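You operate a simulated robot arm through the tools that you are given. There is no shell and no other tool.

You are at the controls of a simulated robot arm. One attempt, no reset.

Task
Centre the servo in the tester and stand it in the white tray.
Fine: switch on, turn the knob till the arm lies on its white mark, switch off, then take it out. Set down upright: red servo.
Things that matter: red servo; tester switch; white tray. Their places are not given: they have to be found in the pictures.

Only the result counts: the job must be done as asked and must still hold three seconds after the hand-in. Knocking over, shifting, dropping, spilling or breaking anything else fails it.

Robot
A 6-joint arm with a two-finger parallel gripper, fixed in place. Base frame: the origin is at the foot of the arm, x ahead of it, y to its left, z up; the work surface is at about z = 0. Units: cm, degrees, N and s.
With the tool pointing down near the work surface it reaches from about 14 to 58 cm from the base axis. Its first joint turns from -66.0 to 66.0 degrees. Payload 2.1 kg.
The TCP is the grasp point between the finger pads, 3 cm short of the fingertips. In the tool frame z runs along the fingers and y along their closing line. The gripper opens to 9.4 cm. The fingers are 2.8 cm wide and 1 cm thick; the gripper's body (5 by 9.6 cm) begins 5.5 cm behind the TCP.
Orientation is that of the tool frame in the base frame, as [roll, pitch, yaw] about the fixed x, y, z axes, in that order (R = Rz(yaw) Ry(pitch) Rx(roll)). With the fingers straight down and closing along the base's y, the tool's x points along the base's -x, its y along +y and its z along -z.

Tools
- The arm moves only by the tool drive_tool. Its argument "commands" is a list of rows, each a list of 7 numbers: the turn, a rotation vector about the base's x, y, z in degrees, then the shift along the base's x, y, z in cm, then the finger opening in cm, from 0 to 9.4. In form: [[wx, wy, wz, tx, ty, tz, grip], ...]. A call has 1 to 20 rows; each row shifts and turns the commanded pose from where the row before left it. Rows are played at 5 a second. More than 5 cm and 8.6 degrees between two rows, or a gripper value outside its range, and nothing of the call is played. A pose out of reach is approached as far as the arm can. The call stops where the force on the tool passes 40 N (or 10 N more than at its start, if that is more) or the arm is blocked; 0.2 s more then pass. The fingers move at their own pace (about 7.2 cm/s each) and stop on an object; they squeeze with about 23 N. The grip force told is the motor's: it shows also when the fingers shut on nothing. Time passes only in rows, and 0.2 s behind the last, so rows that do not move let the fingers close. The reply holds the time, the measured pose of the TCP, the force on the tool along the base axes, the opening and the grip force, in the units named above and with some noise, with the torque about the TCP (base axes, N m) and any sound that the robot's microphone picked up.
- Cameras (640 x 400 px; columns grow to the right, rows downward): "scene" is fixed at [4.93, -36.16, 49.23]; the picture's right is [0.86, -0.52, 0.00], its down [-0.25, -0.41, -0.88] and it looks along [0.46, 0.75, -0.48] (base axes); focal length 333 px, centre (320, 200). "wrist" rides on the gripper at [7.6, 1.4, -10.2] in the tool frame; the picture's right is [-0.18, 0.98, 0.00], its down [-0.75, -0.14, -0.64] and it looks along [-0.63, -0.12, 0.77] (tool axes); focal length 243 px, centre (320, 200).
- camera(camera): a new picture of that camera. The clock stands still meanwhile.
- probe_pixels(camera, pixels): for up to 12 pixels [column, row] of the newest picture of that camera ("zoom" is the newest enlarged one), the place [x, y, z] in the base frame of the surface seen there, good to about 0.2 cm. The clock stands still meanwhile.
- close_up(camera, box): a new picture of the part [left, top, right, bottom] of that camera's present view, enlarged. The clock stands still meanwhile.
- job_done(): hands the job in; it is judged then, once.

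Unless the task says otherwise, let go and move clear before handing in.

The tools are called after "Call:" as name(argument=value, ...) on one line, values as JSON. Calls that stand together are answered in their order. drive_tool: Moves the arm, as the interface text tells. Its arguments: {"type":"object","properties":{"commands":{"type":"array","items":{"type":"array","items":{"type":"number"}}}},"required":["commands"]} The other tools are called the same way: camera (camera) takes a picture; probe_pixels (camera, pixels) gives the place of the surface under pixels of a picture; close_up (camera, box) takes an enlarged picture of a part of a camera's view; job_done () hands the job in.

At the start:

```text
time_s: 0.0
position: [22.84, 28.84, 33.95]
tool_rot: [180.0, 0.0, -179.9]
wrist_force: [0.0, -0.6, 0.3]
ft_torque: [0.01, 0.01, 0.04]
gripper_width: 9.41
grip_force: 0.1
```

scene: 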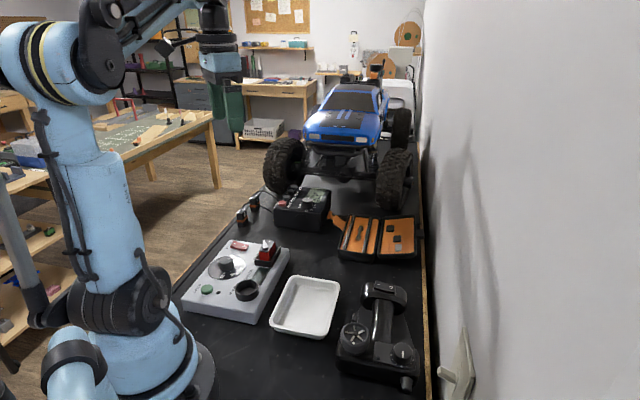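
wrist: 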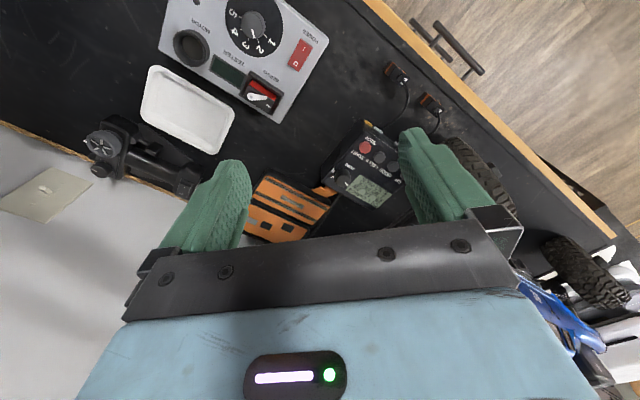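

The scene shows the tester (around scene pixel 235,280) with a red servo at (265,252), a knob and a rocker switch, and the white tray at (305,305). I'll take enlarged views to read the details.

Call:
close_up(camera="scene", box=[170, 220, 350, 345])

Call:
close_up(camera="wrist", box=[140, 0, 340, 125])

```text
3.20 times, centred on (260, 282) of scene
```

zoom: 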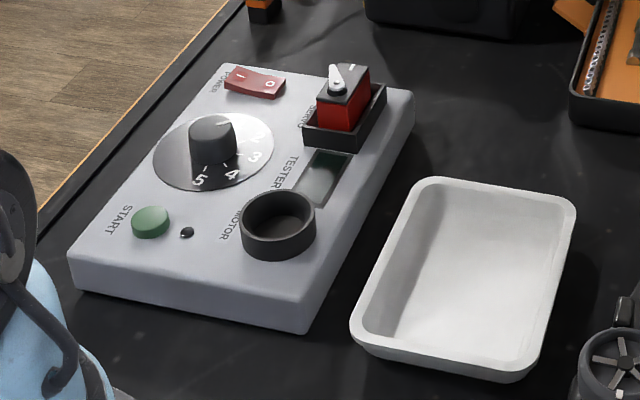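

```text
3.20 times, centred on (240, 62) of wrist
```

zoom: 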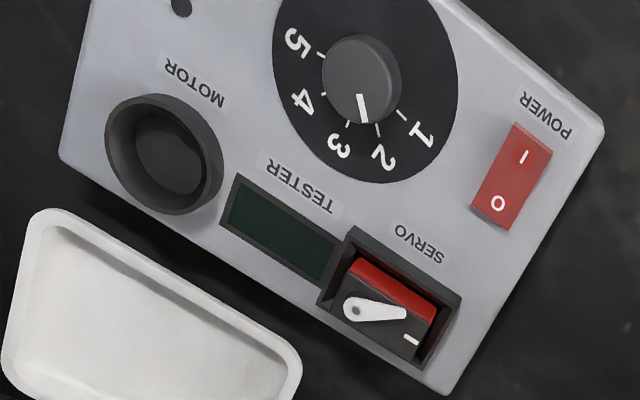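

The servo sits in a socket, with its white arm a bit off the mark; the rocker (zoom 510,180) looks to be at O, and the knob pointer is between 2 and 3. I'll measure the parts.

Call:
probe_pixels(camera="zoom", pixels=[[370, 62], [361, 108], [523, 158], [497, 205], [516, 126], [548, 147], [507, 227], [474, 209], [354, 309], [400, 313], [412, 339], [575, 200]])

Call:
camera(camera="scene")

Call:
probe_pixels(camera="wrist", pixels=[[160, 70], [229, 115], [213, 152], [146, 113], [187, 110], [152, 67], [233, 119], [215, 152], [274, 122], [328, 40], [220, 135], [160, 50]])

```text
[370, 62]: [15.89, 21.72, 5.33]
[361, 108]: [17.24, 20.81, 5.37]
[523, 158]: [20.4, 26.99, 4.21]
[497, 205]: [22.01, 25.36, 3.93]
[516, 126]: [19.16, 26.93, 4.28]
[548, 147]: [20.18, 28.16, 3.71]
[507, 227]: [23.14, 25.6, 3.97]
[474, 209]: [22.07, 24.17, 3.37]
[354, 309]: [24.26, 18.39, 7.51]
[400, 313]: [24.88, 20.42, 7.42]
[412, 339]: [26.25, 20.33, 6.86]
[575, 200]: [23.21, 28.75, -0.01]
```

```text
taken
```

scene: 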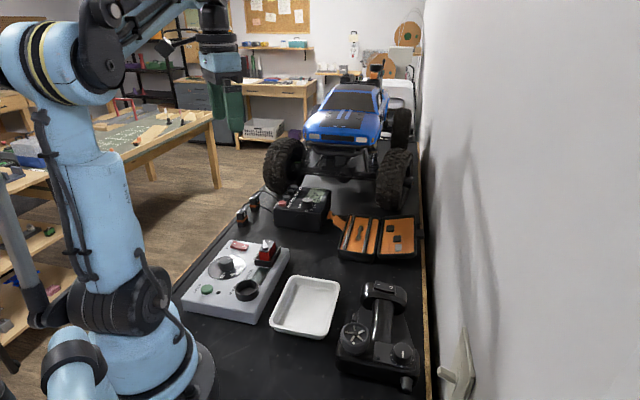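

```text
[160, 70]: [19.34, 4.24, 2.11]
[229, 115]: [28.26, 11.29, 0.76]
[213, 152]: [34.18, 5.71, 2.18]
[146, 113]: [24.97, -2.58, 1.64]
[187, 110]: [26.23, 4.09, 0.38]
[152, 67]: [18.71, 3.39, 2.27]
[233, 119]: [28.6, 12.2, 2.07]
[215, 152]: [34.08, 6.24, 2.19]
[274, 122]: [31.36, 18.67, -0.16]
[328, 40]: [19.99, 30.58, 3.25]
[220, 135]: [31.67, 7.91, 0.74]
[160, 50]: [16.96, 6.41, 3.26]
```

O end is the low side, so the tester is off. I'll get finer views of the rocker, knob and servo before moving.

Call:
close_up(camera="wrist", box=[230, 60, 294, 100])

Call:
close_up(camera="scene", box=[205, 230, 301, 290])

Call:
probe_pixels(camera="zoom", pixels=[[90, 85], [225, 105], [130, 70], [175, 95], [385, 80], [437, 55], [490, 90], [375, 190], [430, 205], [320, 195], [560, 110], [470, 240]])

```text
10.00 times, centred on (262, 80) of wrist
```

zoom: 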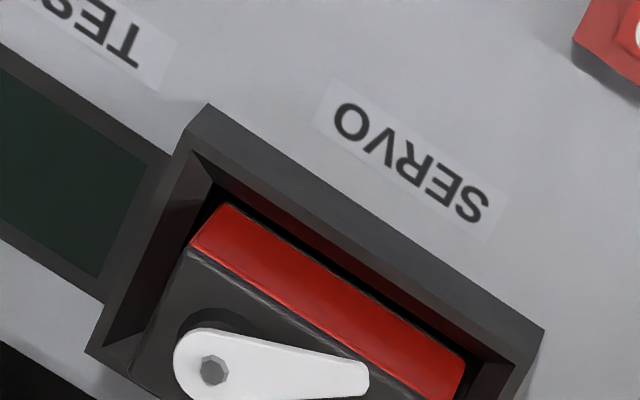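

```text
6.67 times, centred on (253, 260) of scene
```

zoom: 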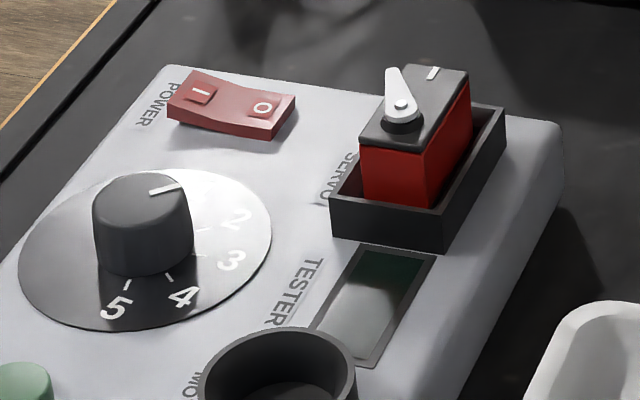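

```text
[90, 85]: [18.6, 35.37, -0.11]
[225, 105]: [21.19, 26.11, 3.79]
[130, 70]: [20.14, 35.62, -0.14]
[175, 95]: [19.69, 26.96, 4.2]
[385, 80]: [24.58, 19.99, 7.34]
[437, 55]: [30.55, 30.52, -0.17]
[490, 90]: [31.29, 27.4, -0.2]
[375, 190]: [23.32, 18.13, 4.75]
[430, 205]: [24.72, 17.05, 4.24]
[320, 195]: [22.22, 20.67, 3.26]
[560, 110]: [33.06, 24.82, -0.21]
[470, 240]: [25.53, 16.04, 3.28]
```

The rocker shows its I end raised (185,85) and O end low (275,110): off. I'll measure servo, socket, rocker and knob on this zoom.

Call:
probe_pixels(camera="zoom", pixels=[[409, 70], [464, 73], [364, 136], [423, 149], [402, 106], [433, 73], [394, 74], [391, 207], [440, 208], [500, 113], [335, 185], [420, 190]])

Call:
probe_pixels(camera="zoom", pixels=[[200, 78], [172, 105], [200, 92], [235, 103], [262, 107], [292, 100], [270, 132], [150, 178], [188, 200], [97, 200], [155, 192], [180, 186]])

Call:
probe_pixels(camera="zoom", pixels=[[165, 68], [560, 130], [90, 265], [20, 260], [268, 225], [140, 170], [145, 325], [200, 230], [168, 272], [128, 282], [210, 200], [540, 120]])

```text
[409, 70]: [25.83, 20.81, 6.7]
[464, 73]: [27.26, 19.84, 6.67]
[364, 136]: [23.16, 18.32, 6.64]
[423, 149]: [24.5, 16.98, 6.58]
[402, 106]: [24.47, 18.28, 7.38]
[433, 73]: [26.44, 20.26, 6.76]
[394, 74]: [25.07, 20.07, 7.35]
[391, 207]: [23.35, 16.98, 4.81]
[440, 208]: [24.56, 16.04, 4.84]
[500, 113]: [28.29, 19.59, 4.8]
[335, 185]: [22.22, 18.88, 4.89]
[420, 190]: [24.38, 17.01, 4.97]
```

```text
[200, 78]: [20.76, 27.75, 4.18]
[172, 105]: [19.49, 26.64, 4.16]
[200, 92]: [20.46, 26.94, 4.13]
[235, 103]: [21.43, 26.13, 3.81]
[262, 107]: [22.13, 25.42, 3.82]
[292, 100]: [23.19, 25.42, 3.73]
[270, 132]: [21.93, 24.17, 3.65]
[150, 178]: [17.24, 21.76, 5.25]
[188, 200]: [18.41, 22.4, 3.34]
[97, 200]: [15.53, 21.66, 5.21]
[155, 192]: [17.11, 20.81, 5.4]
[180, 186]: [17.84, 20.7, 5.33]
```

```text
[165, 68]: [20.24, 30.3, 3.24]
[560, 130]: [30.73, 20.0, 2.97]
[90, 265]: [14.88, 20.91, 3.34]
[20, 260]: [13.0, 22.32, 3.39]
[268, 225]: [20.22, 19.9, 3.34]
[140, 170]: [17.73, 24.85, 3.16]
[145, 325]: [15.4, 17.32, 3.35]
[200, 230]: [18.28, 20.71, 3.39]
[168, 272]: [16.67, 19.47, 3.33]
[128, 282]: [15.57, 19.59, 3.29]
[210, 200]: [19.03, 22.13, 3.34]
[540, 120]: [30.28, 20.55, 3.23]
```

Geometry: tester edges lie at ±45°; rocker centre is ~(21.35, 26.0) with its I end at ~(20.3, 27.1, 4.2), the knob is at ~(16.6, 21.2) and the servo centre at ~(25.2, 19.0). I'll close the fingers, turn 45° and come down over the I end.

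Call:
probe_pixels(camera="zoom", pixels=[[141, 192], [141, 175], [141, 208], [186, 190], [212, 103], [222, 85], [208, 125]])

Call:
drive_tool(commands=[[0, 0, 7.5, -0.43, -0.3, -3, 0], [0, 0, 7.5, -0.43, -0.3, -3, 0], [0, 0, 7.5, -0.43, -0.3, -3, 0], [0, 0, 7.5, -0.43, -0.3, -3, 0], [0, 0, 7.5, -0.43, -0.3, -3, 0], [0, 0, 7.5, -0.4, -0.28, -3, 0], [0, 0, 0, 0, 0, -3, 0], [0, 0, 0, 0, 0, 0, 0], [0, 0, 0, 0, 0, 0, 0]])

```text
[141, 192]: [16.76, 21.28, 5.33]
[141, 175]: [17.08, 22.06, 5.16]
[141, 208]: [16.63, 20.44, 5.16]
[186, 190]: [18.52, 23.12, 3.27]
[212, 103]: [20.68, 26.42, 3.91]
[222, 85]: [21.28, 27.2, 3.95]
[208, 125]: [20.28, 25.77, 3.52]
```

```text
time_s: 2.0
position: [20.33, 27.16, 12.71]
tool_rot: [180.0, 0.0, -135.0]
wrist_force: [1.0, 0.8, -0.1]
ft_torque: [0.01, 0.01, -0.01]
gripper_width: 0.01
grip_force: 22.6
```

The TCP is at (20.33, 27.16, 12.7), with the fingers closed. A picture will confirm the tips are over the I end.

Call:
close_up(camera="scene", box=[189, 200, 317, 280])

Call:
camera(camera="wrist")

```text
5.00 times, centred on (253, 240) of scene
```

zoom: 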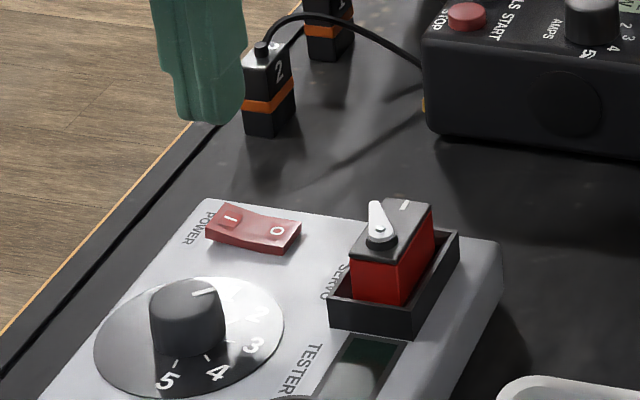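

```text
taken
```

wrist: 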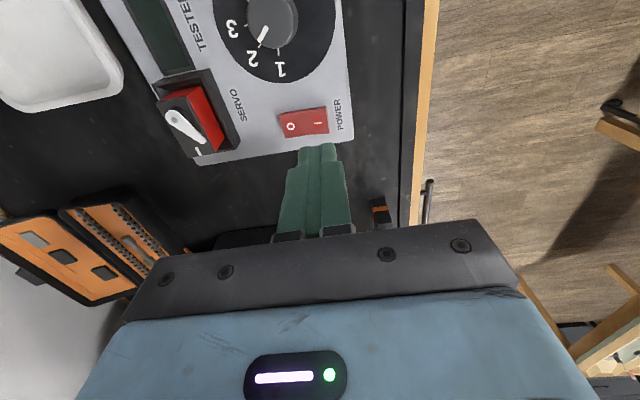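

The tips are right above the "I" end. I'll descend, then push in small steps and watch force and sound.

Call:
drive_tool(commands=[[0, 0, 0, 0, 0, -2.5, 0], [0, 0, 0, 0, 0, -2, 0], [0, 0, 0, 0, 0, -0.6, 0], [0, 0, 0, 0, 0, -0.2, 0], [0, 0, 0, 0, 0, -0.2, 0], [0, 0, 0, 0, 0, -0.15, 0], [0, 0, 0, 0, 0, -0.15, 0]])

Call:
close_up(camera="scene", box=[205, 230, 301, 290])

```text
time_s: 3.6
position: [20.24, 27.0, 7.12]
tool_rot: [179.9, 0.0, -135.0]
wrist_force: [-1.7, 1.7, 28.8]
ft_torque: [-0.16, -0.14, 0.03]
gripper_width: 0.02
grip_force: 22.8
```

```text
6.67 times, centred on (253, 260) of scene
```

zoom: 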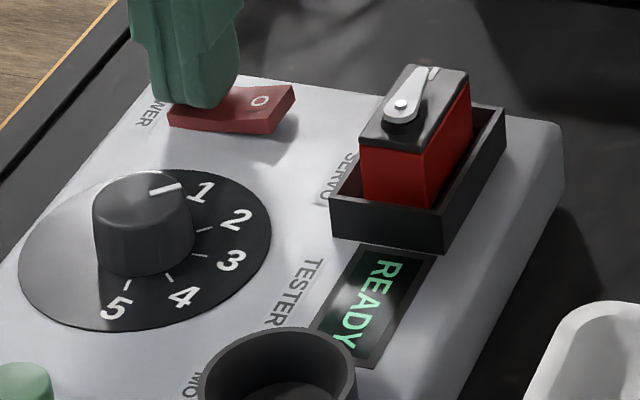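

The rocker has flipped to I, the display reads READY, and the servo arm jumped towards its mark. I'll lift off and check whether it holds and how far off the arm is.

Call:
drive_tool(commands=[[0, 0, 0, 0, 0, 1, 0], [0, 0, 0, 0, 0, 3, 0], [0, 0, 0, 0, 0, 3, 0], [0, 0, 0, 0, 0, 0, 0]])

Call:
close_up(camera="scene", box=[205, 230, 301, 290])

Call:
close_up(camera="scene", box=[256, 236, 280, 251])

Call:
camera(camera="wrist")

```text
time_s: 4.6
position: [20.3, 27.01, 14.13]
tool_rot: [179.9, 0.0, -135.0]
wrist_force: [-0.5, -0.1, 0.3]
ft_torque: [0.0, 0.04, -0.01]
gripper_width: 0.0
grip_force: 23.5
```

```text
6.67 times, centred on (253, 260) of scene
```

zoom: 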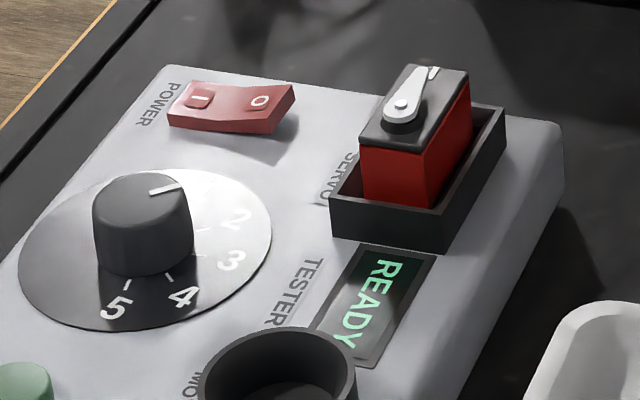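

```text
16.00 times, centred on (268, 244) of scene
```

zoom: 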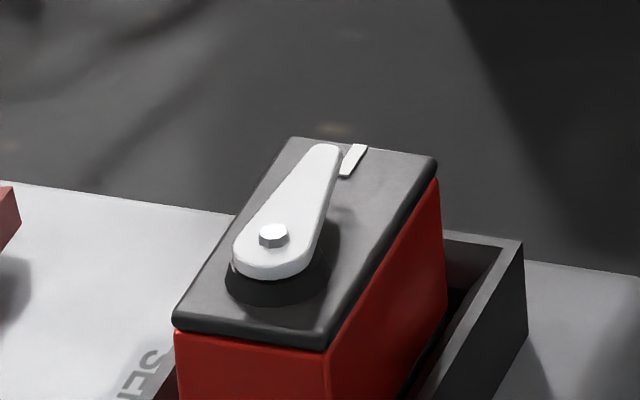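

```text
taken
```

wrist: 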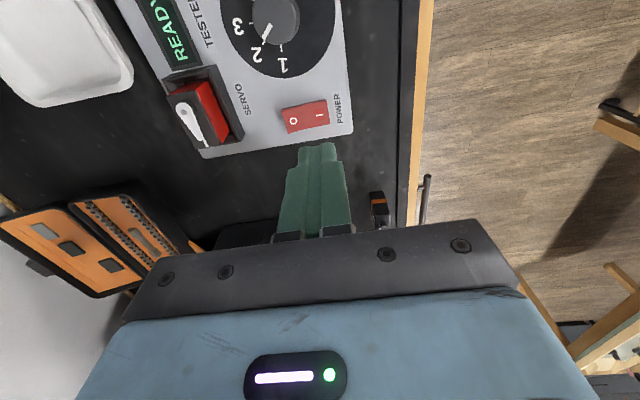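

From the scene it is hard to tell because the arm sits above the top; I'll look from the wrist camera too.

Call:
close_up(camera="wrist", box=[160, 75, 256, 135])

Call:
close_up(camera="wrist", box=[168, 95, 232, 135])

Call:
probe_pixels(camera="wrist", pixels=[[183, 106], [187, 110], [197, 133], [200, 138], [205, 146]])

```text
6.67 times, centred on (208, 105) of wrist
```

zoom: 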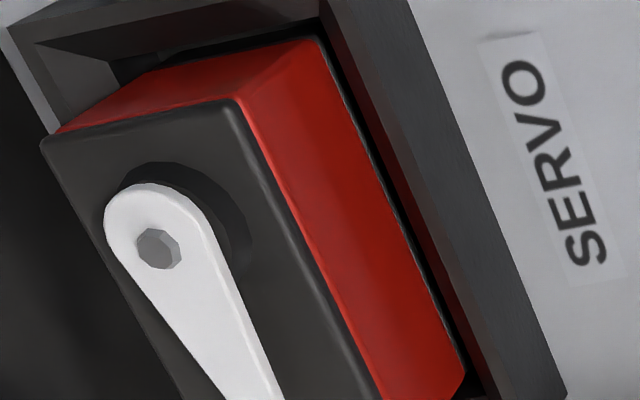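

```text
10.00 times, centred on (200, 115) of wrist
```

zoom: 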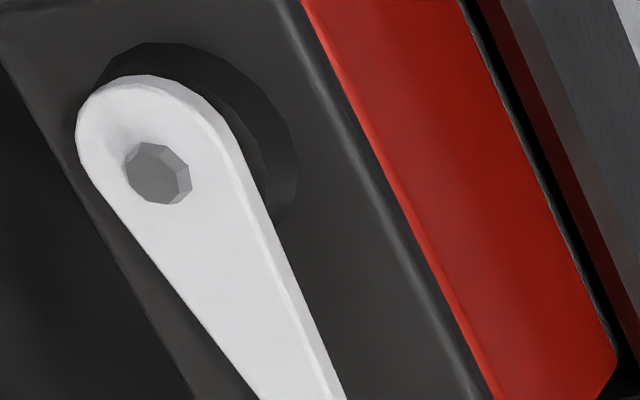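

```text
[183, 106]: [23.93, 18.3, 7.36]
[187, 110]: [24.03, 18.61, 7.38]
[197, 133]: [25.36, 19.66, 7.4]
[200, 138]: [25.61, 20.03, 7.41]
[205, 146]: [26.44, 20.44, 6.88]
```

The arm runs off the lower edge of that zoom; shifting the box to include the tip and mark.

Call:
close_up(camera="wrist", box=[160, 95, 240, 155])

```text
6.67 times, centred on (200, 125) of wrist
```

zoom: 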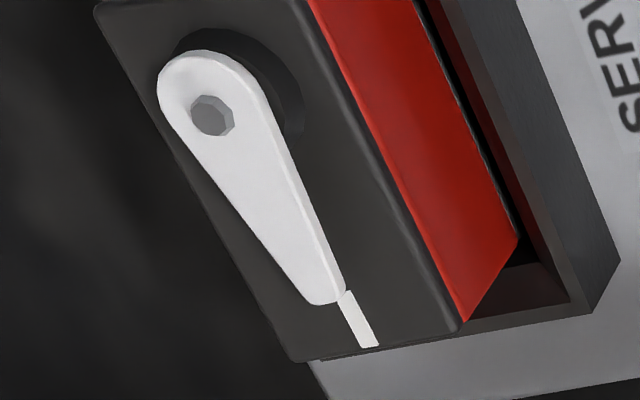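

By ray geometry the arm is at ~48.6° while the mark lies at ~44–45°, so a few degrees remain. Next I need the knob centre exactly.

Call:
close_up(camera="wrist", box=[220, 0, 348, 80])

Call:
probe_pixels(camera="zoom", pixels=[[280, 60], [240, 170], [200, 60], [360, 60], [280, 20], [280, 130]])

```text
5.00 times, centred on (284, 40) of wrist
```

zoom: 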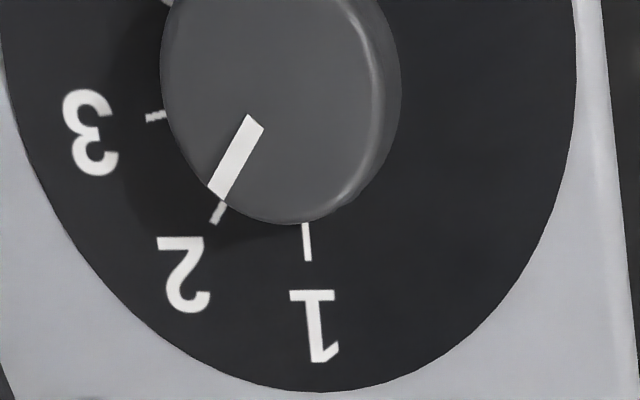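

```text
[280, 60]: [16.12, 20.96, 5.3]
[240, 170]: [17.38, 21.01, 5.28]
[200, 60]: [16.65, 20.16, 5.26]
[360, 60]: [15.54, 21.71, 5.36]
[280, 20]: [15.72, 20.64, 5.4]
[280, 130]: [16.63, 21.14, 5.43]
```

The pointer is just short of 2 and the knob centre comes out at about (16.55, 21.0), top z 5.3. I'll move above it with the fingers open 5 cm and look again.

Call:
drive_tool(commands=[[0, 0, 0, -1.25, -2, 0, 5], [0, 0, 0, -1.25, -2, 0, 5], [0, 0, 0, -1.25, -2, -1, 5], [0, 0, 0, 0, 0, -2, 5], [0, 0, 0, 0, 0, 0, 5]])

Call:
close_up(camera="scene", box=[189, 210, 317, 290])

Call:
camera(camera="wrist")

```text
time_s: 5.8
position: [16.64, 21.01, 10.92]
tool_rot: [179.9, 0.0, -135.0]
wrist_force: [-1.9, -0.2, -0.6]
ft_torque: [0.01, 0.0, -0.01]
gripper_width: 5.01
grip_force: 0.1
```

```text
5.00 times, centred on (253, 250) of scene
```

zoom: 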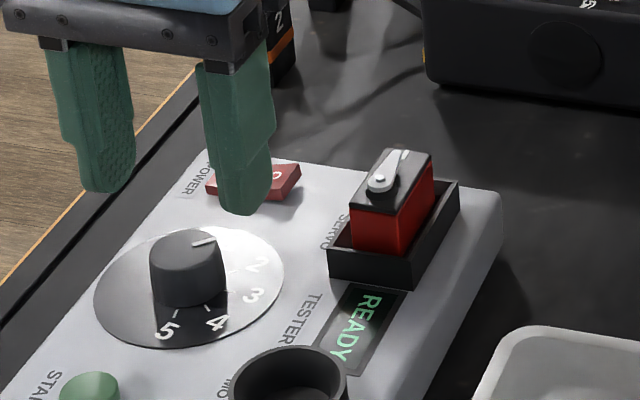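

```text
taken
```

wrist: 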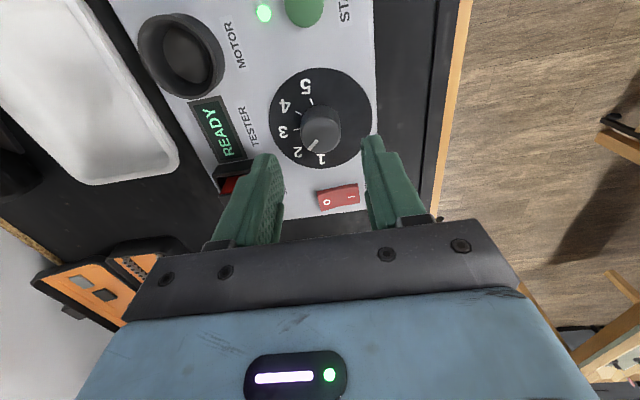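

The knob lies between the two tips in the wrist view (321,130). A zoom refines its centre.

Call:
close_up(camera="wrist", box=[268, 70, 380, 140])

Call:
close_up(camera="wrist", box=[256, 90, 384, 170])

```text
5.71 times, centred on (324, 105) of wrist
```

zoom: 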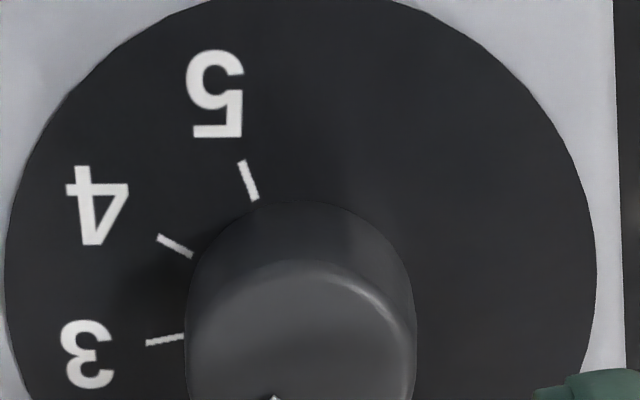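

```text
5.00 times, centred on (320, 130) of wrist
```

zoom: 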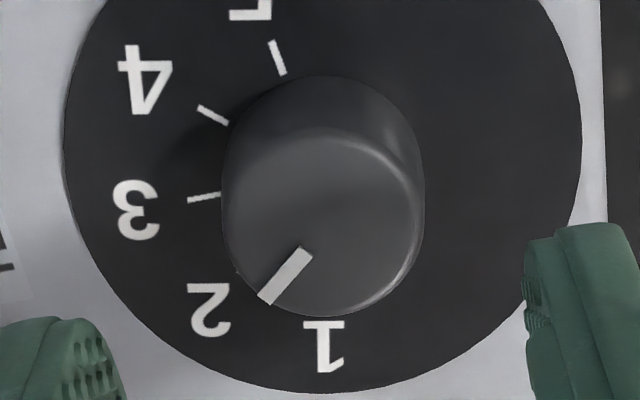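

The knob centre is ~(16.45, 20.85), within 0.3 cm of the tool axis. I'll shift slightly, descend so the tips stay clear of the dial, and close on the knob.

Call:
drive_tool(commands=[[0, 0, 0, -0.15, -0.15, -1, 5], [0, 0, 0, 0, 0, -1.5, 5], [0, 0, 0, 0, 0, -1.2, 5], [0, 0, 0, 0, 0, -0.4, 5], [0, 0, 0, 0, 0, 0, 5]])

Call:
camera(camera="wrist")

Call:
close_up(camera="scene", box=[189, 210, 317, 290])

```text
time_s: 7.0
position: [16.44, 20.79, 6.85]
tool_rot: [180.0, 0.0, -134.9]
wrist_force: [0.5, -0.5, -0.2]
ft_torque: [-0.02, 0.03, 0.01]
gripper_width: 5.03
grip_force: 0.2
```

```text
taken
```

wrist: 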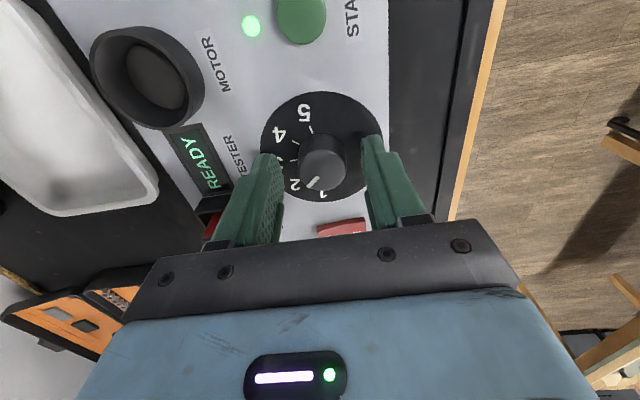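

```text
5.00 times, centred on (253, 250) of scene
```

zoom: 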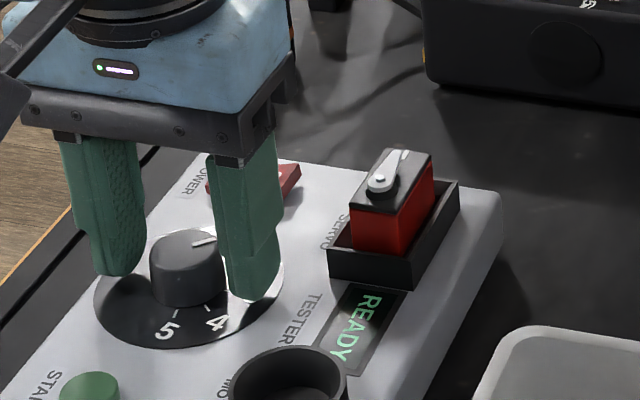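

The fingers straddle the knob with no contact force. Closing now.

Call:
drive_tool(commands=[[0, 0, 0, 0, 0, 0, 3.5], [0, 0, 0, 0, 0, 0, 2.9], [0, 0, 0, 0, 0, 0, 2.2], [0, 0, 0, 0, 0, 0, 2.0], [0, 0, 0, 0, 0, 0, 2.0]])

Call:
close_up(camera="scene", box=[256, 236, 280, 251])

Call:
close_up(camera="scene", box=[189, 210, 317, 290])

```text
time_s: 8.2
position: [16.51, 20.86, 6.93]
tool_rot: [179.9, -0.1, -134.9]
wrist_force: [-3.0, 8.0, 1.9]
ft_torque: [-0.24, 0.47, -0.02]
gripper_width: 2.9
grip_force: 23.2
```

```text
16.00 times, centred on (268, 244) of scene
```

zoom: 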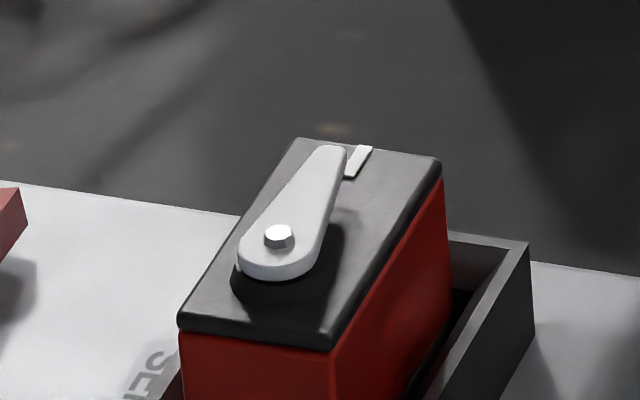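

```text
5.00 times, centred on (253, 250) of scene
```

zoom: 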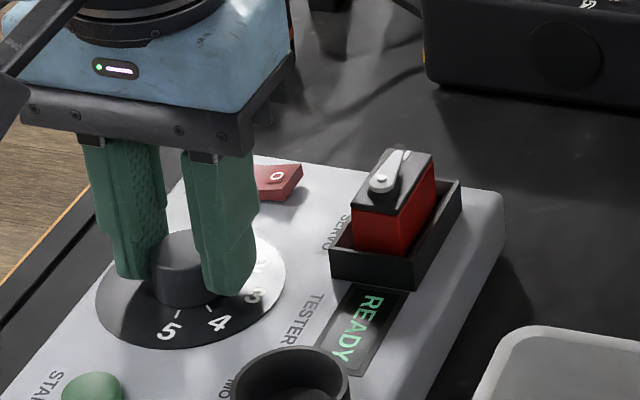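

The knob is held (2.9 cm), but a side force of ~8 N nudged the tester by under a millimetre. I'll ease the side load and try a small 5° counter-clockwise turn to see how the arm responds.

Call:
drive_tool(commands=[[0, 0, 0, -0.06, 0.06, 0, 2.0], [0, 0, 2.5, 0, 0, 0, 2.0], [0, 0, 2.5, 0, 0, 0, 2.0], [0, 0, 0, 0, 0, 0, 2.0]])

Call:
close_up(camera="scene", box=[256, 236, 280, 251])

```text
time_s: 9.2
position: [16.34, 20.91, 6.94]
tool_rot: [-179.9, -0.1, -129.9]
wrist_force: [2.2, -1.4, -0.7]
ft_torque: [0.0, -0.19, -0.01]
gripper_width: 2.91
grip_force: 22.9
```

```text
16.00 times, centred on (268, 244) of scene
```

zoom: 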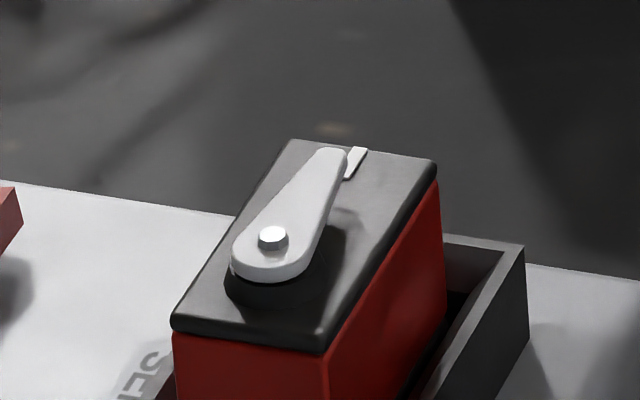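

Turning counter-clockwise moves the arm clockwise towards its mark, side forces are near zero and the tester is back in place. A higher zoom will quantify it.

Call:
close_up(camera="scene", box=[260, 238, 276, 248])

```text
16.00 times, centred on (268, 243) of scene
```

zoom: 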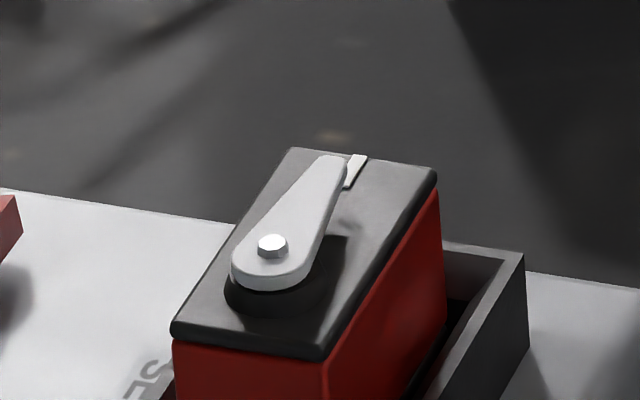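

Still slightly short (tip at 331,157 against the expected ~335). I'll turn another 4° the same way.

Call:
drive_tool(commands=[[0, 0, 2, 0, 0, 0, 2.0], [0, 0, 2, 0, 0, 0, 2.0], [0, 0, 0, 0, 0, 0, 2.0]])

Call:
close_up(camera="scene", box=[260, 238, 276, 248])

Call:
camera(camera="wrist")

```text
time_s: 10.0
position: [16.39, 20.76, 6.91]
tool_rot: [179.9, 0.1, -125.9]
wrist_force: [0.1, -1.4, 20.6]
ft_torque: [-0.14, 0.07, 0.0]
gripper_width: 2.87
grip_force: 22.8
```

```text
16.00 times, centred on (268, 243) of scene
```

zoom: 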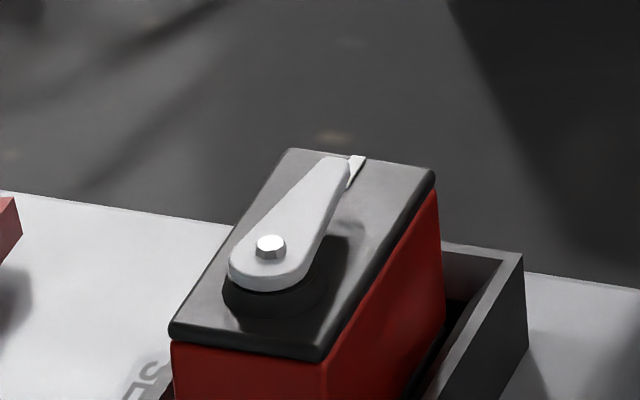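

```text
taken
```

wrist: 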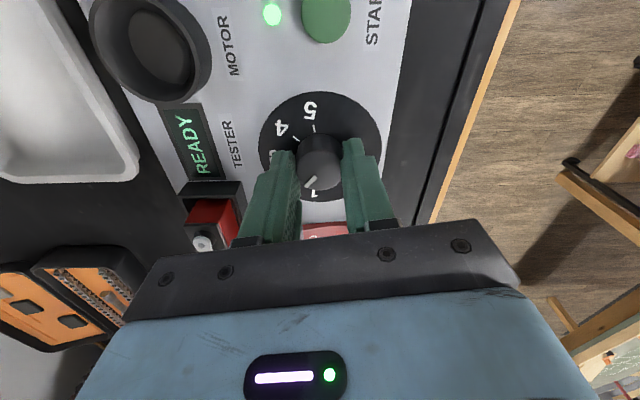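

The arm now visually lies on the mark line (tip 335,158; mark just beyond at 357,165). I'll ease the vertical load, release, lift and check from above.

Call:
drive_tool(commands=[[0, 0, 0, 0, 0, 0.1, 2.2], [0, 0, 0, 0, 0, 0, 3.2], [0, 0, 0, 0, 0, 0, 4.5], [0, 0, 0, 0, 0, 0, 5.0], [0, 0, 0, 0, 0, 2, 5], [0, 0, 0, 0, 0, 3, 5], [0, 0, 0, 0, 0, 2, 5], [0, 0, 0, 0, 0, 0, 5]])

Call:
close_up(camera="scene", box=[260, 238, 276, 248])

Call:
camera(camera="wrist")

```text
time_s: 11.8
position: [16.33, 20.77, 14.01]
tool_rot: [179.9, -0.1, -125.8]
wrist_force: [0.2, 0.6, -0.7]
ft_torque: [0.0, 0.02, 0.01]
gripper_width: 5.01
grip_force: 0.1
```

```text
16.00 times, centred on (268, 243) of scene
```

zoom: 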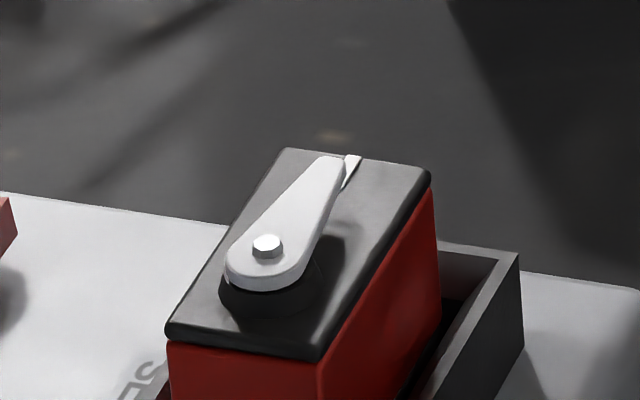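

```text
taken
```

wrist: 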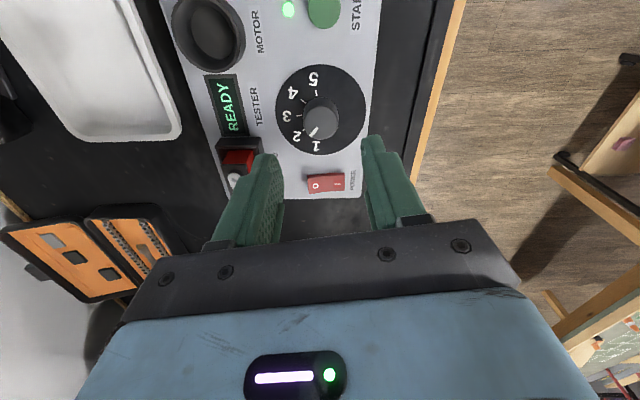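

The knob is released and the tester stays put. I'll go over the rocker's O end with closed fingers, turning back to −135°, and look at the servo from there.

Call:
drive_tool(commands=[[0, 0, -4.5, 2, 1.4, 0, 2], [0, 0, -4.6, 2, 1.4, 0, 0], [0, 0, 0, 2.0, 1.35, 0, 0], [0, 0, 0, 0, 0, 0, 0], [0, 0, 0, 0, 0, 0, 0]])

Call:
camera(camera="wrist")

```text
time_s: 13.0
position: [22.19, 25.06, 13.98]
tool_rot: [179.8, 0.0, -135.2]
wrist_force: [0.5, 0.0, 0.2]
ft_torque: [-0.03, 0.01, 0.0]
gripper_width: 0.0
grip_force: 23.2
```

```text
taken
```

wrist: 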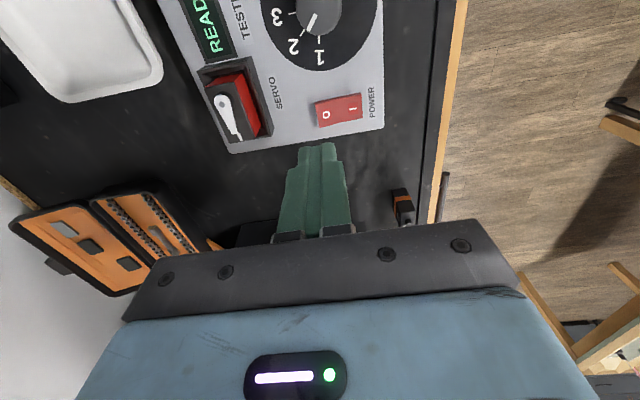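

Everything is clear; zooming on the servo at wrist (232,118) to check the alignment.

Call:
close_up(camera="wrist", box=[196, 85, 276, 145])

Call:
close_up(camera="wrist", box=[213, 102, 253, 142])

```text
6.67 times, centred on (236, 115) of wrist
```

zoom: 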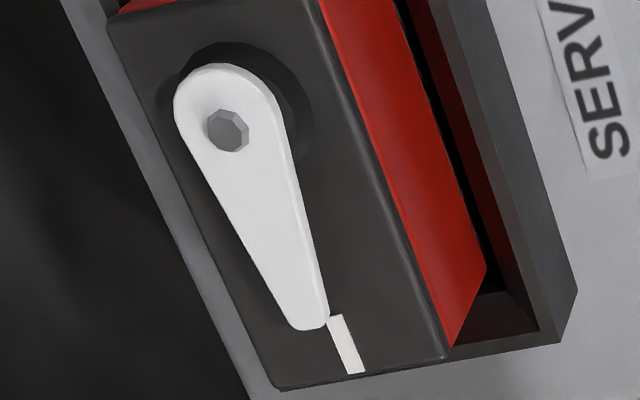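

```text
10.00 times, centred on (233, 122) of wrist
```

zoom: 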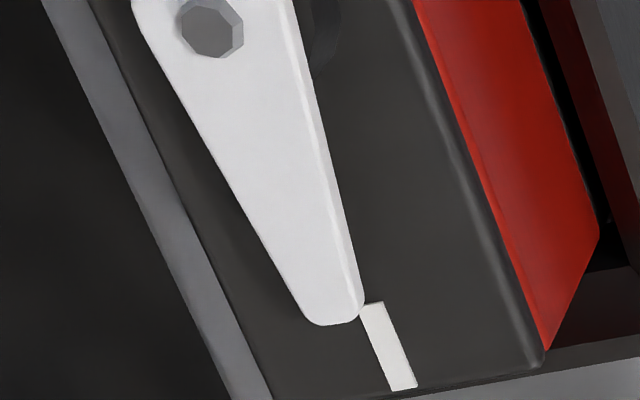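

The ray geometry now gives the arm at ~44.6°, the servo body axis at 43.9° and the mark at 43.7°, so it is aligned within about 1°. Now I'll press the O end the same way.

Call:
drive_tool(commands=[[0, 0, 0, 0.1, -0.1, -3, 0], [0, 0, 0, 0, 0, -2.5, 0], [0, 0, 0, 0, 0, -0.7, 0], [0, 0, 0, 0, 0, -0.2, 0], [0, 0, 0, 0, 0, -0.2, 0], [0, 0, 0, 0, 0, -0.15, 0], [0, 0, 0, 0, 0, -0.15, 0]])

Call:
close_up(camera="scene", box=[205, 230, 301, 290])

```text
time_s: 14.6
position: [22.38, 24.83, 7.27]
tool_rot: [179.9, 0.0, -135.0]
wrist_force: [0.8, -0.2, 0.1]
ft_torque: [-0.02, -0.03, 0.0]
gripper_width: 0.0
grip_force: 23.3
```

```text
6.67 times, centred on (253, 260) of scene
```

zoom: 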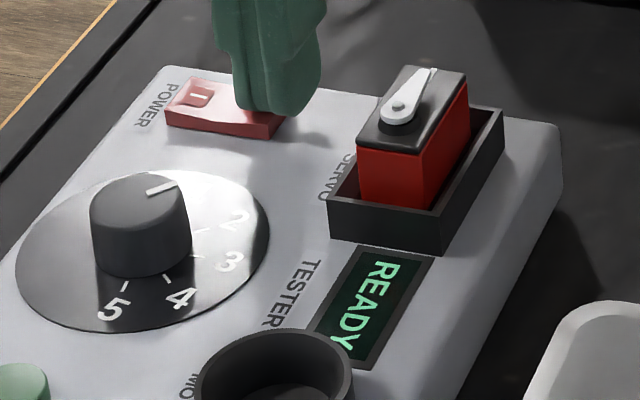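

No contact yet, the display still shows READY. I'll press a little further.

Call:
drive_tool(commands=[[0, 0, 0, 0, 0, -0.1, 0], [0, 0, 0, 0, 0, -0.1, 0], [0, 0, 0, 0, 0, -0.1, 0], [0, 0, 0, 0, 0, 0, 0]])

Call:
close_up(camera="scene", box=[205, 230, 301, 290])

```text
time_s: 15.4
position: [22.56, 24.97, 7.13]
tool_rot: [179.9, 0.0, -135.0]
wrist_force: [-0.1, -1.4, 20.5]
ft_torque: [0.09, 0.15, 0.01]
gripper_width: 0.0
grip_force: 23.3
stopped in row 4: the force on the tool passed its limit at 46 N (the readings are from after the stop); the commanded pose is now the measured one
```

```text
6.67 times, centred on (253, 260) of scene
```

zoom: 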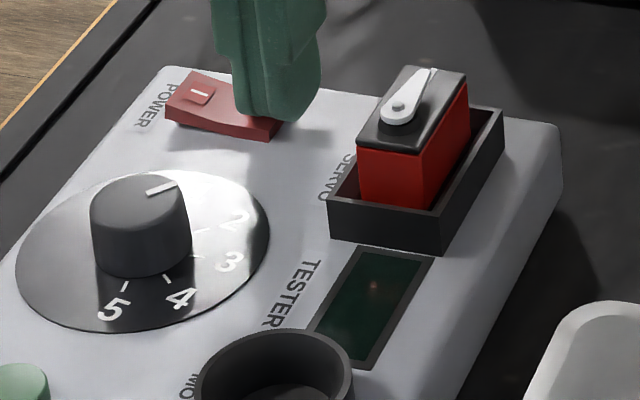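

Display is dark and the arm stays on its mark: the tester is off. I'll lift, then move over the servo with the fingers open to 4.5 cm.

Call:
drive_tool(commands=[[0, 0, 0, 0, 0, 2, 0], [0, 0, 0, 0, 0, 3, 0], [0, 0, 0, 0, 0, 3, 0], [0, 0, 0, 0.83, -2, 0, 4.5], [0, 0, 0, 0.83, -2, 0, 4.5], [0, 0, 0, 0.83, -1.9, 0, 4.5], [0, 0, 0, 0, 0, -1.5, 4.5], [0, 0, 0, 0, 0, 0, 4.5], [0, 0, 0, 0, 0, 0, 4.5]])

Call:
camera(camera="wrist")

Call:
close_up(camera="scene", box=[205, 210, 333, 290])

```text
time_s: 17.4
position: [24.91, 19.03, 13.36]
tool_rot: [179.9, 0.0, -135.0]
wrist_force: [0.3, -0.8, 0.6]
ft_torque: [0.03, 0.02, -0.01]
gripper_width: 4.52
grip_force: 0.0
```

```text
taken
```

wrist: 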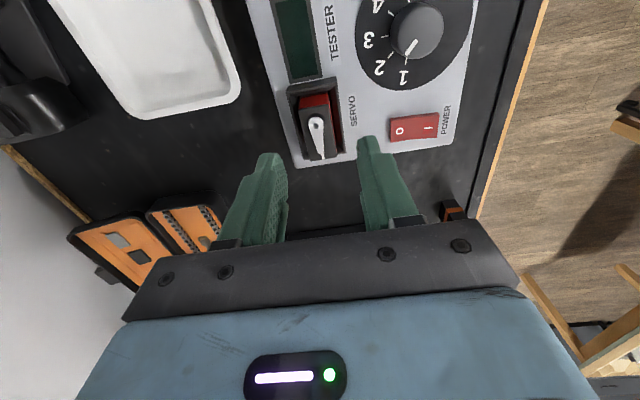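

```text
5.00 times, centred on (269, 250) of scene
```

zoom: 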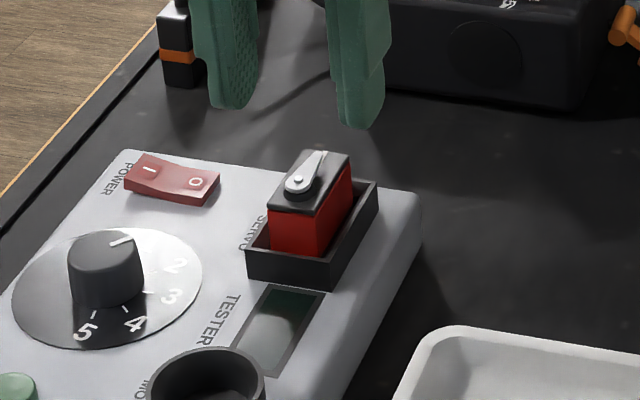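

Rocker shows O down and the servo arm on its mark. Zooming to find the servo's centre line relative to the fingers.

Call:
close_up(camera="wrist", box=[276, 80, 372, 170])

Call:
close_up(camera="wrist", box=[240, 90, 400, 190])

```text
4.44 times, centred on (324, 125) of wrist
```

zoom: 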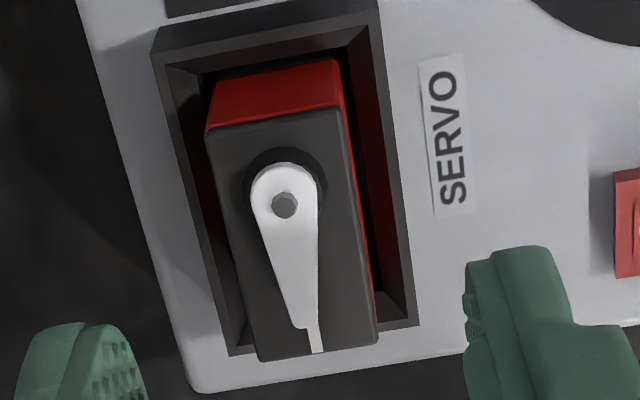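

```text
4.00 times, centred on (320, 140) of wrist
```

zoom: 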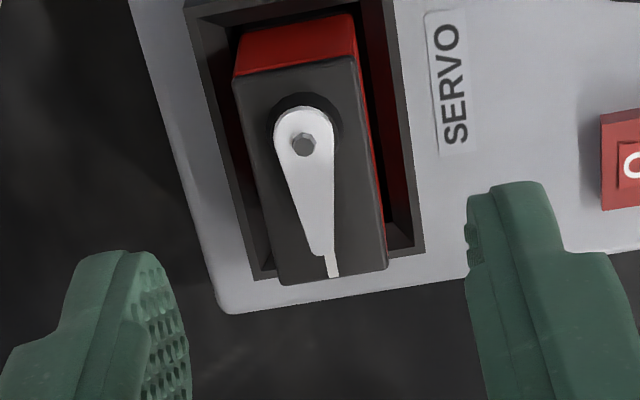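

The servo's centre comes out at about (25.07, 19.0), so a 0.1 cm correction is needed. I'll descend so the tips stop just above the socket rim (z 4.85), then narrow the fingers to 2.6 cm.

Call:
drive_tool(commands=[[0, 0, 0, 0.13, -0.06, -1.5, 4.5], [0, 0, 0, 0, 0, -2, 4.0], [0, 0, 0, 0, 0, -1.2, 3.5], [0, 0, 0, 0, 0, -0.4, 3.0], [0, 0, 0, 0, 0, 0, 2.6], [0, 0, 0, 0, 0, 0, 2.6]])

Call:
camera(camera="wrist")

Call:
close_up(camera="scene", box=[221, 220, 317, 280])

```text
time_s: 18.8
position: [24.96, 19.02, 8.49]
tool_rot: [180.0, 0.0, -135.1]
wrist_force: [0.1, 0.4, 0.1]
ft_torque: [-0.01, -0.01, -0.02]
gripper_width: 2.58
grip_force: 0.1
```

```text
taken
```

wrist: 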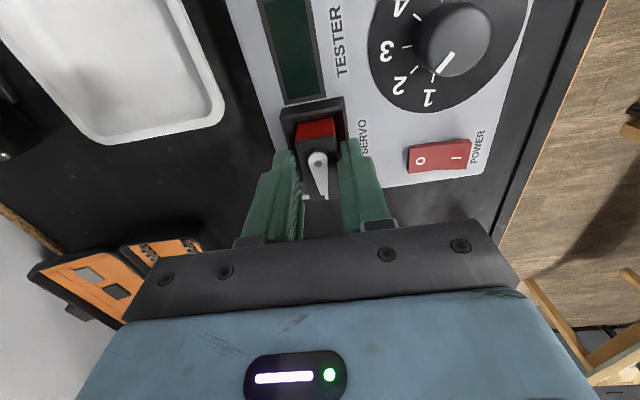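

```text
6.67 times, centred on (269, 250) of scene
```

zoom: 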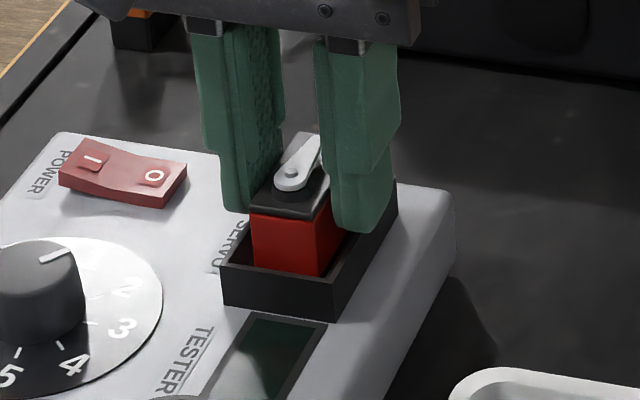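

The fingers straddle the servo with no force. I'll check the gaps on both sides in a wrist zoom.

Call:
close_up(camera="wrist", box=[272, 110, 368, 215])

Call:
close_up(camera="scene", box=[248, 232, 296, 262])

```text
3.81 times, centred on (320, 162) of wrist
```

zoom: 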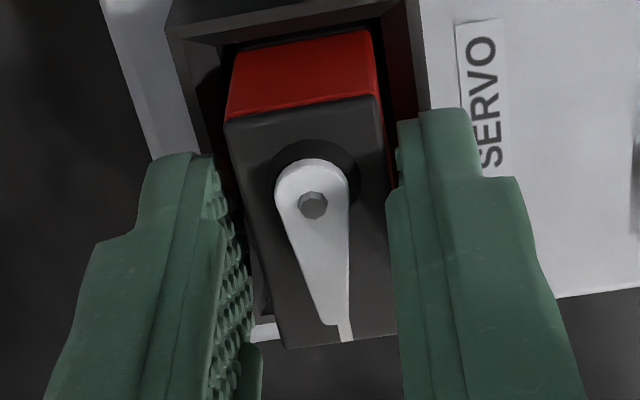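

```text
13.33 times, centred on (272, 247) of scene
```

zoom: 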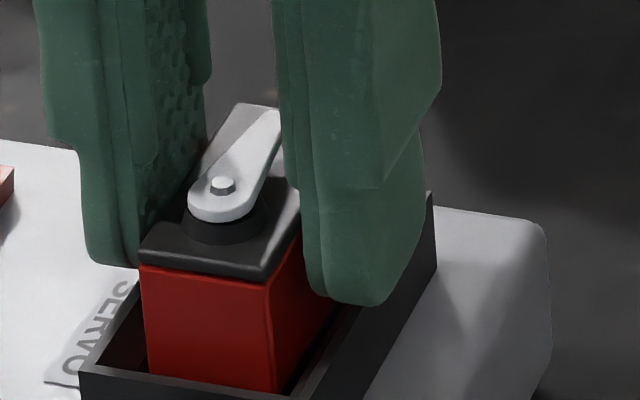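

Both fingers clear the body, tips at about z 5.5. I'll lower 0.3 cm more for a better hold, then close in stages.

Call:
drive_tool(commands=[[0, 0, 0, 0, 0, -0.15, 2.6], [0, 0, 0, 0, 0, -0.15, 2.6], [0, 0, 0, 0, 0, 0, 2.4], [0, 0, 0, 0, 0, 0, 2.2], [0, 0, 0, 0, 0, 0, 2.1]])

Call:
close_up(camera="scene", box=[248, 232, 296, 262])

```text
time_s: 20.0
position: [24.96, 19.16, 7.97]
tool_rot: [179.9, 0.0, -135.1]
wrist_force: [-0.2, 0.5, -0.3]
ft_torque: [-0.03, -0.01, 0.04]
gripper_width: 2.22
grip_force: 0.9
```

```text
13.33 times, centred on (272, 247) of scene
```

zoom: 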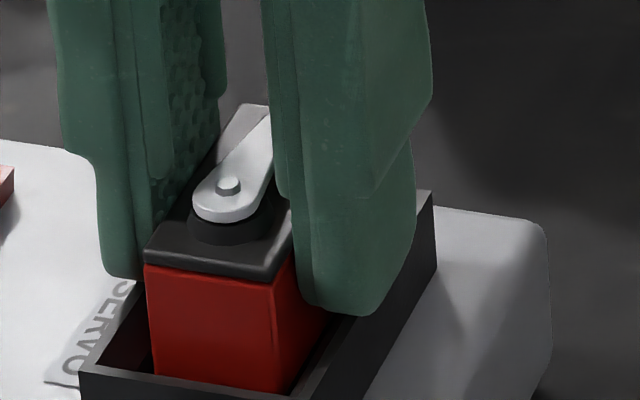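

The fingers met the servo at ~2.2 cm; it slid a hair inside its socket while the tester did not move. Closing fully.

Call:
drive_tool(commands=[[0, 0, 0, 0, 0, 0, 1.9], [0, 0, 0, 0, 0, 0, 1.6], [0, 0, 0, 0, 0, 0, 1.4], [0, 0, 0, 0, 0, 0, 1.4]])

Call:
close_up(camera="scene", box=[248, 232, 296, 262])

```text
time_s: 21.0
position: [24.97, 19.03, 8.08]
tool_rot: [180.0, -0.1, -135.0]
wrist_force: [0.7, -0.1, -0.6]
ft_torque: [0.02, 0.0, 0.0]
gripper_width: 2.11
grip_force: 23.0
```

```text
13.33 times, centred on (272, 247) of scene
```

zoom: 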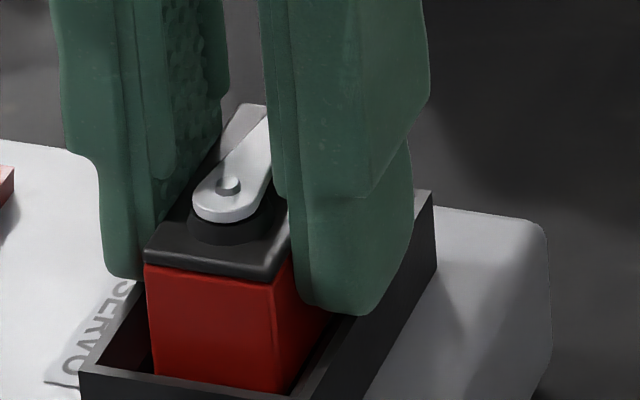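

Firm grip at 2.11 cm with no net side force. Lifting slowly, watching the force.

Call:
drive_tool(commands=[[0, 0, 0, 0, 0, 0.4, 1.4], [0, 0, 0, 0, 0, 0.6, 1.4], [0, 0, 0, 0, 0, 1, 1.4], [0, 0, 0, 0, 0, 1.5, 1.4], [0, 0, 0, 0, 0, 1.5, 1.4], [0, 0, 0, 0, 0, 1.5, 1.4], [0, 0, 0, 0, 0, 0, 1.4]])

Call:
camera(camera="scene")

Call:
close_up(camera="scene", box=[189, 190, 349, 290])

Call:
camera(camera="wrist")

```text
time_s: 22.6
position: [25.1, 19.06, 14.58]
tool_rot: [179.9, -0.1, -135.0]
wrist_force: [0.5, 0.5, -0.2]
ft_torque: [0.01, -0.04, -0.01]
gripper_width: 2.11
grip_force: 22.8
```

```text
taken
```

scene: 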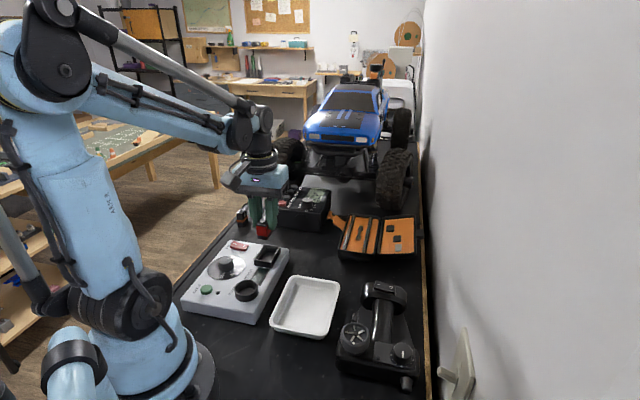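

```text
4.00 times, centred on (269, 240) of scene
```

zoom: 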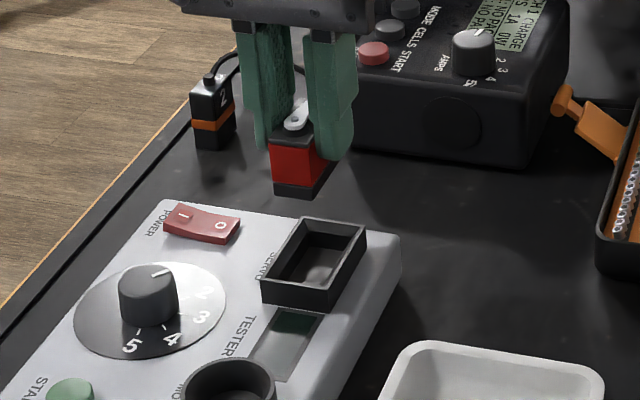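

```text
taken
```

wrist: 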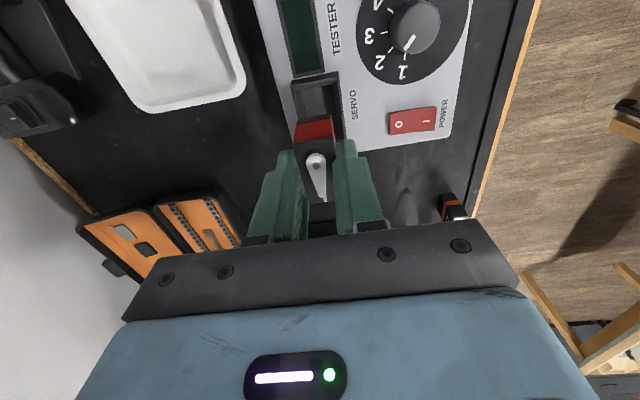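

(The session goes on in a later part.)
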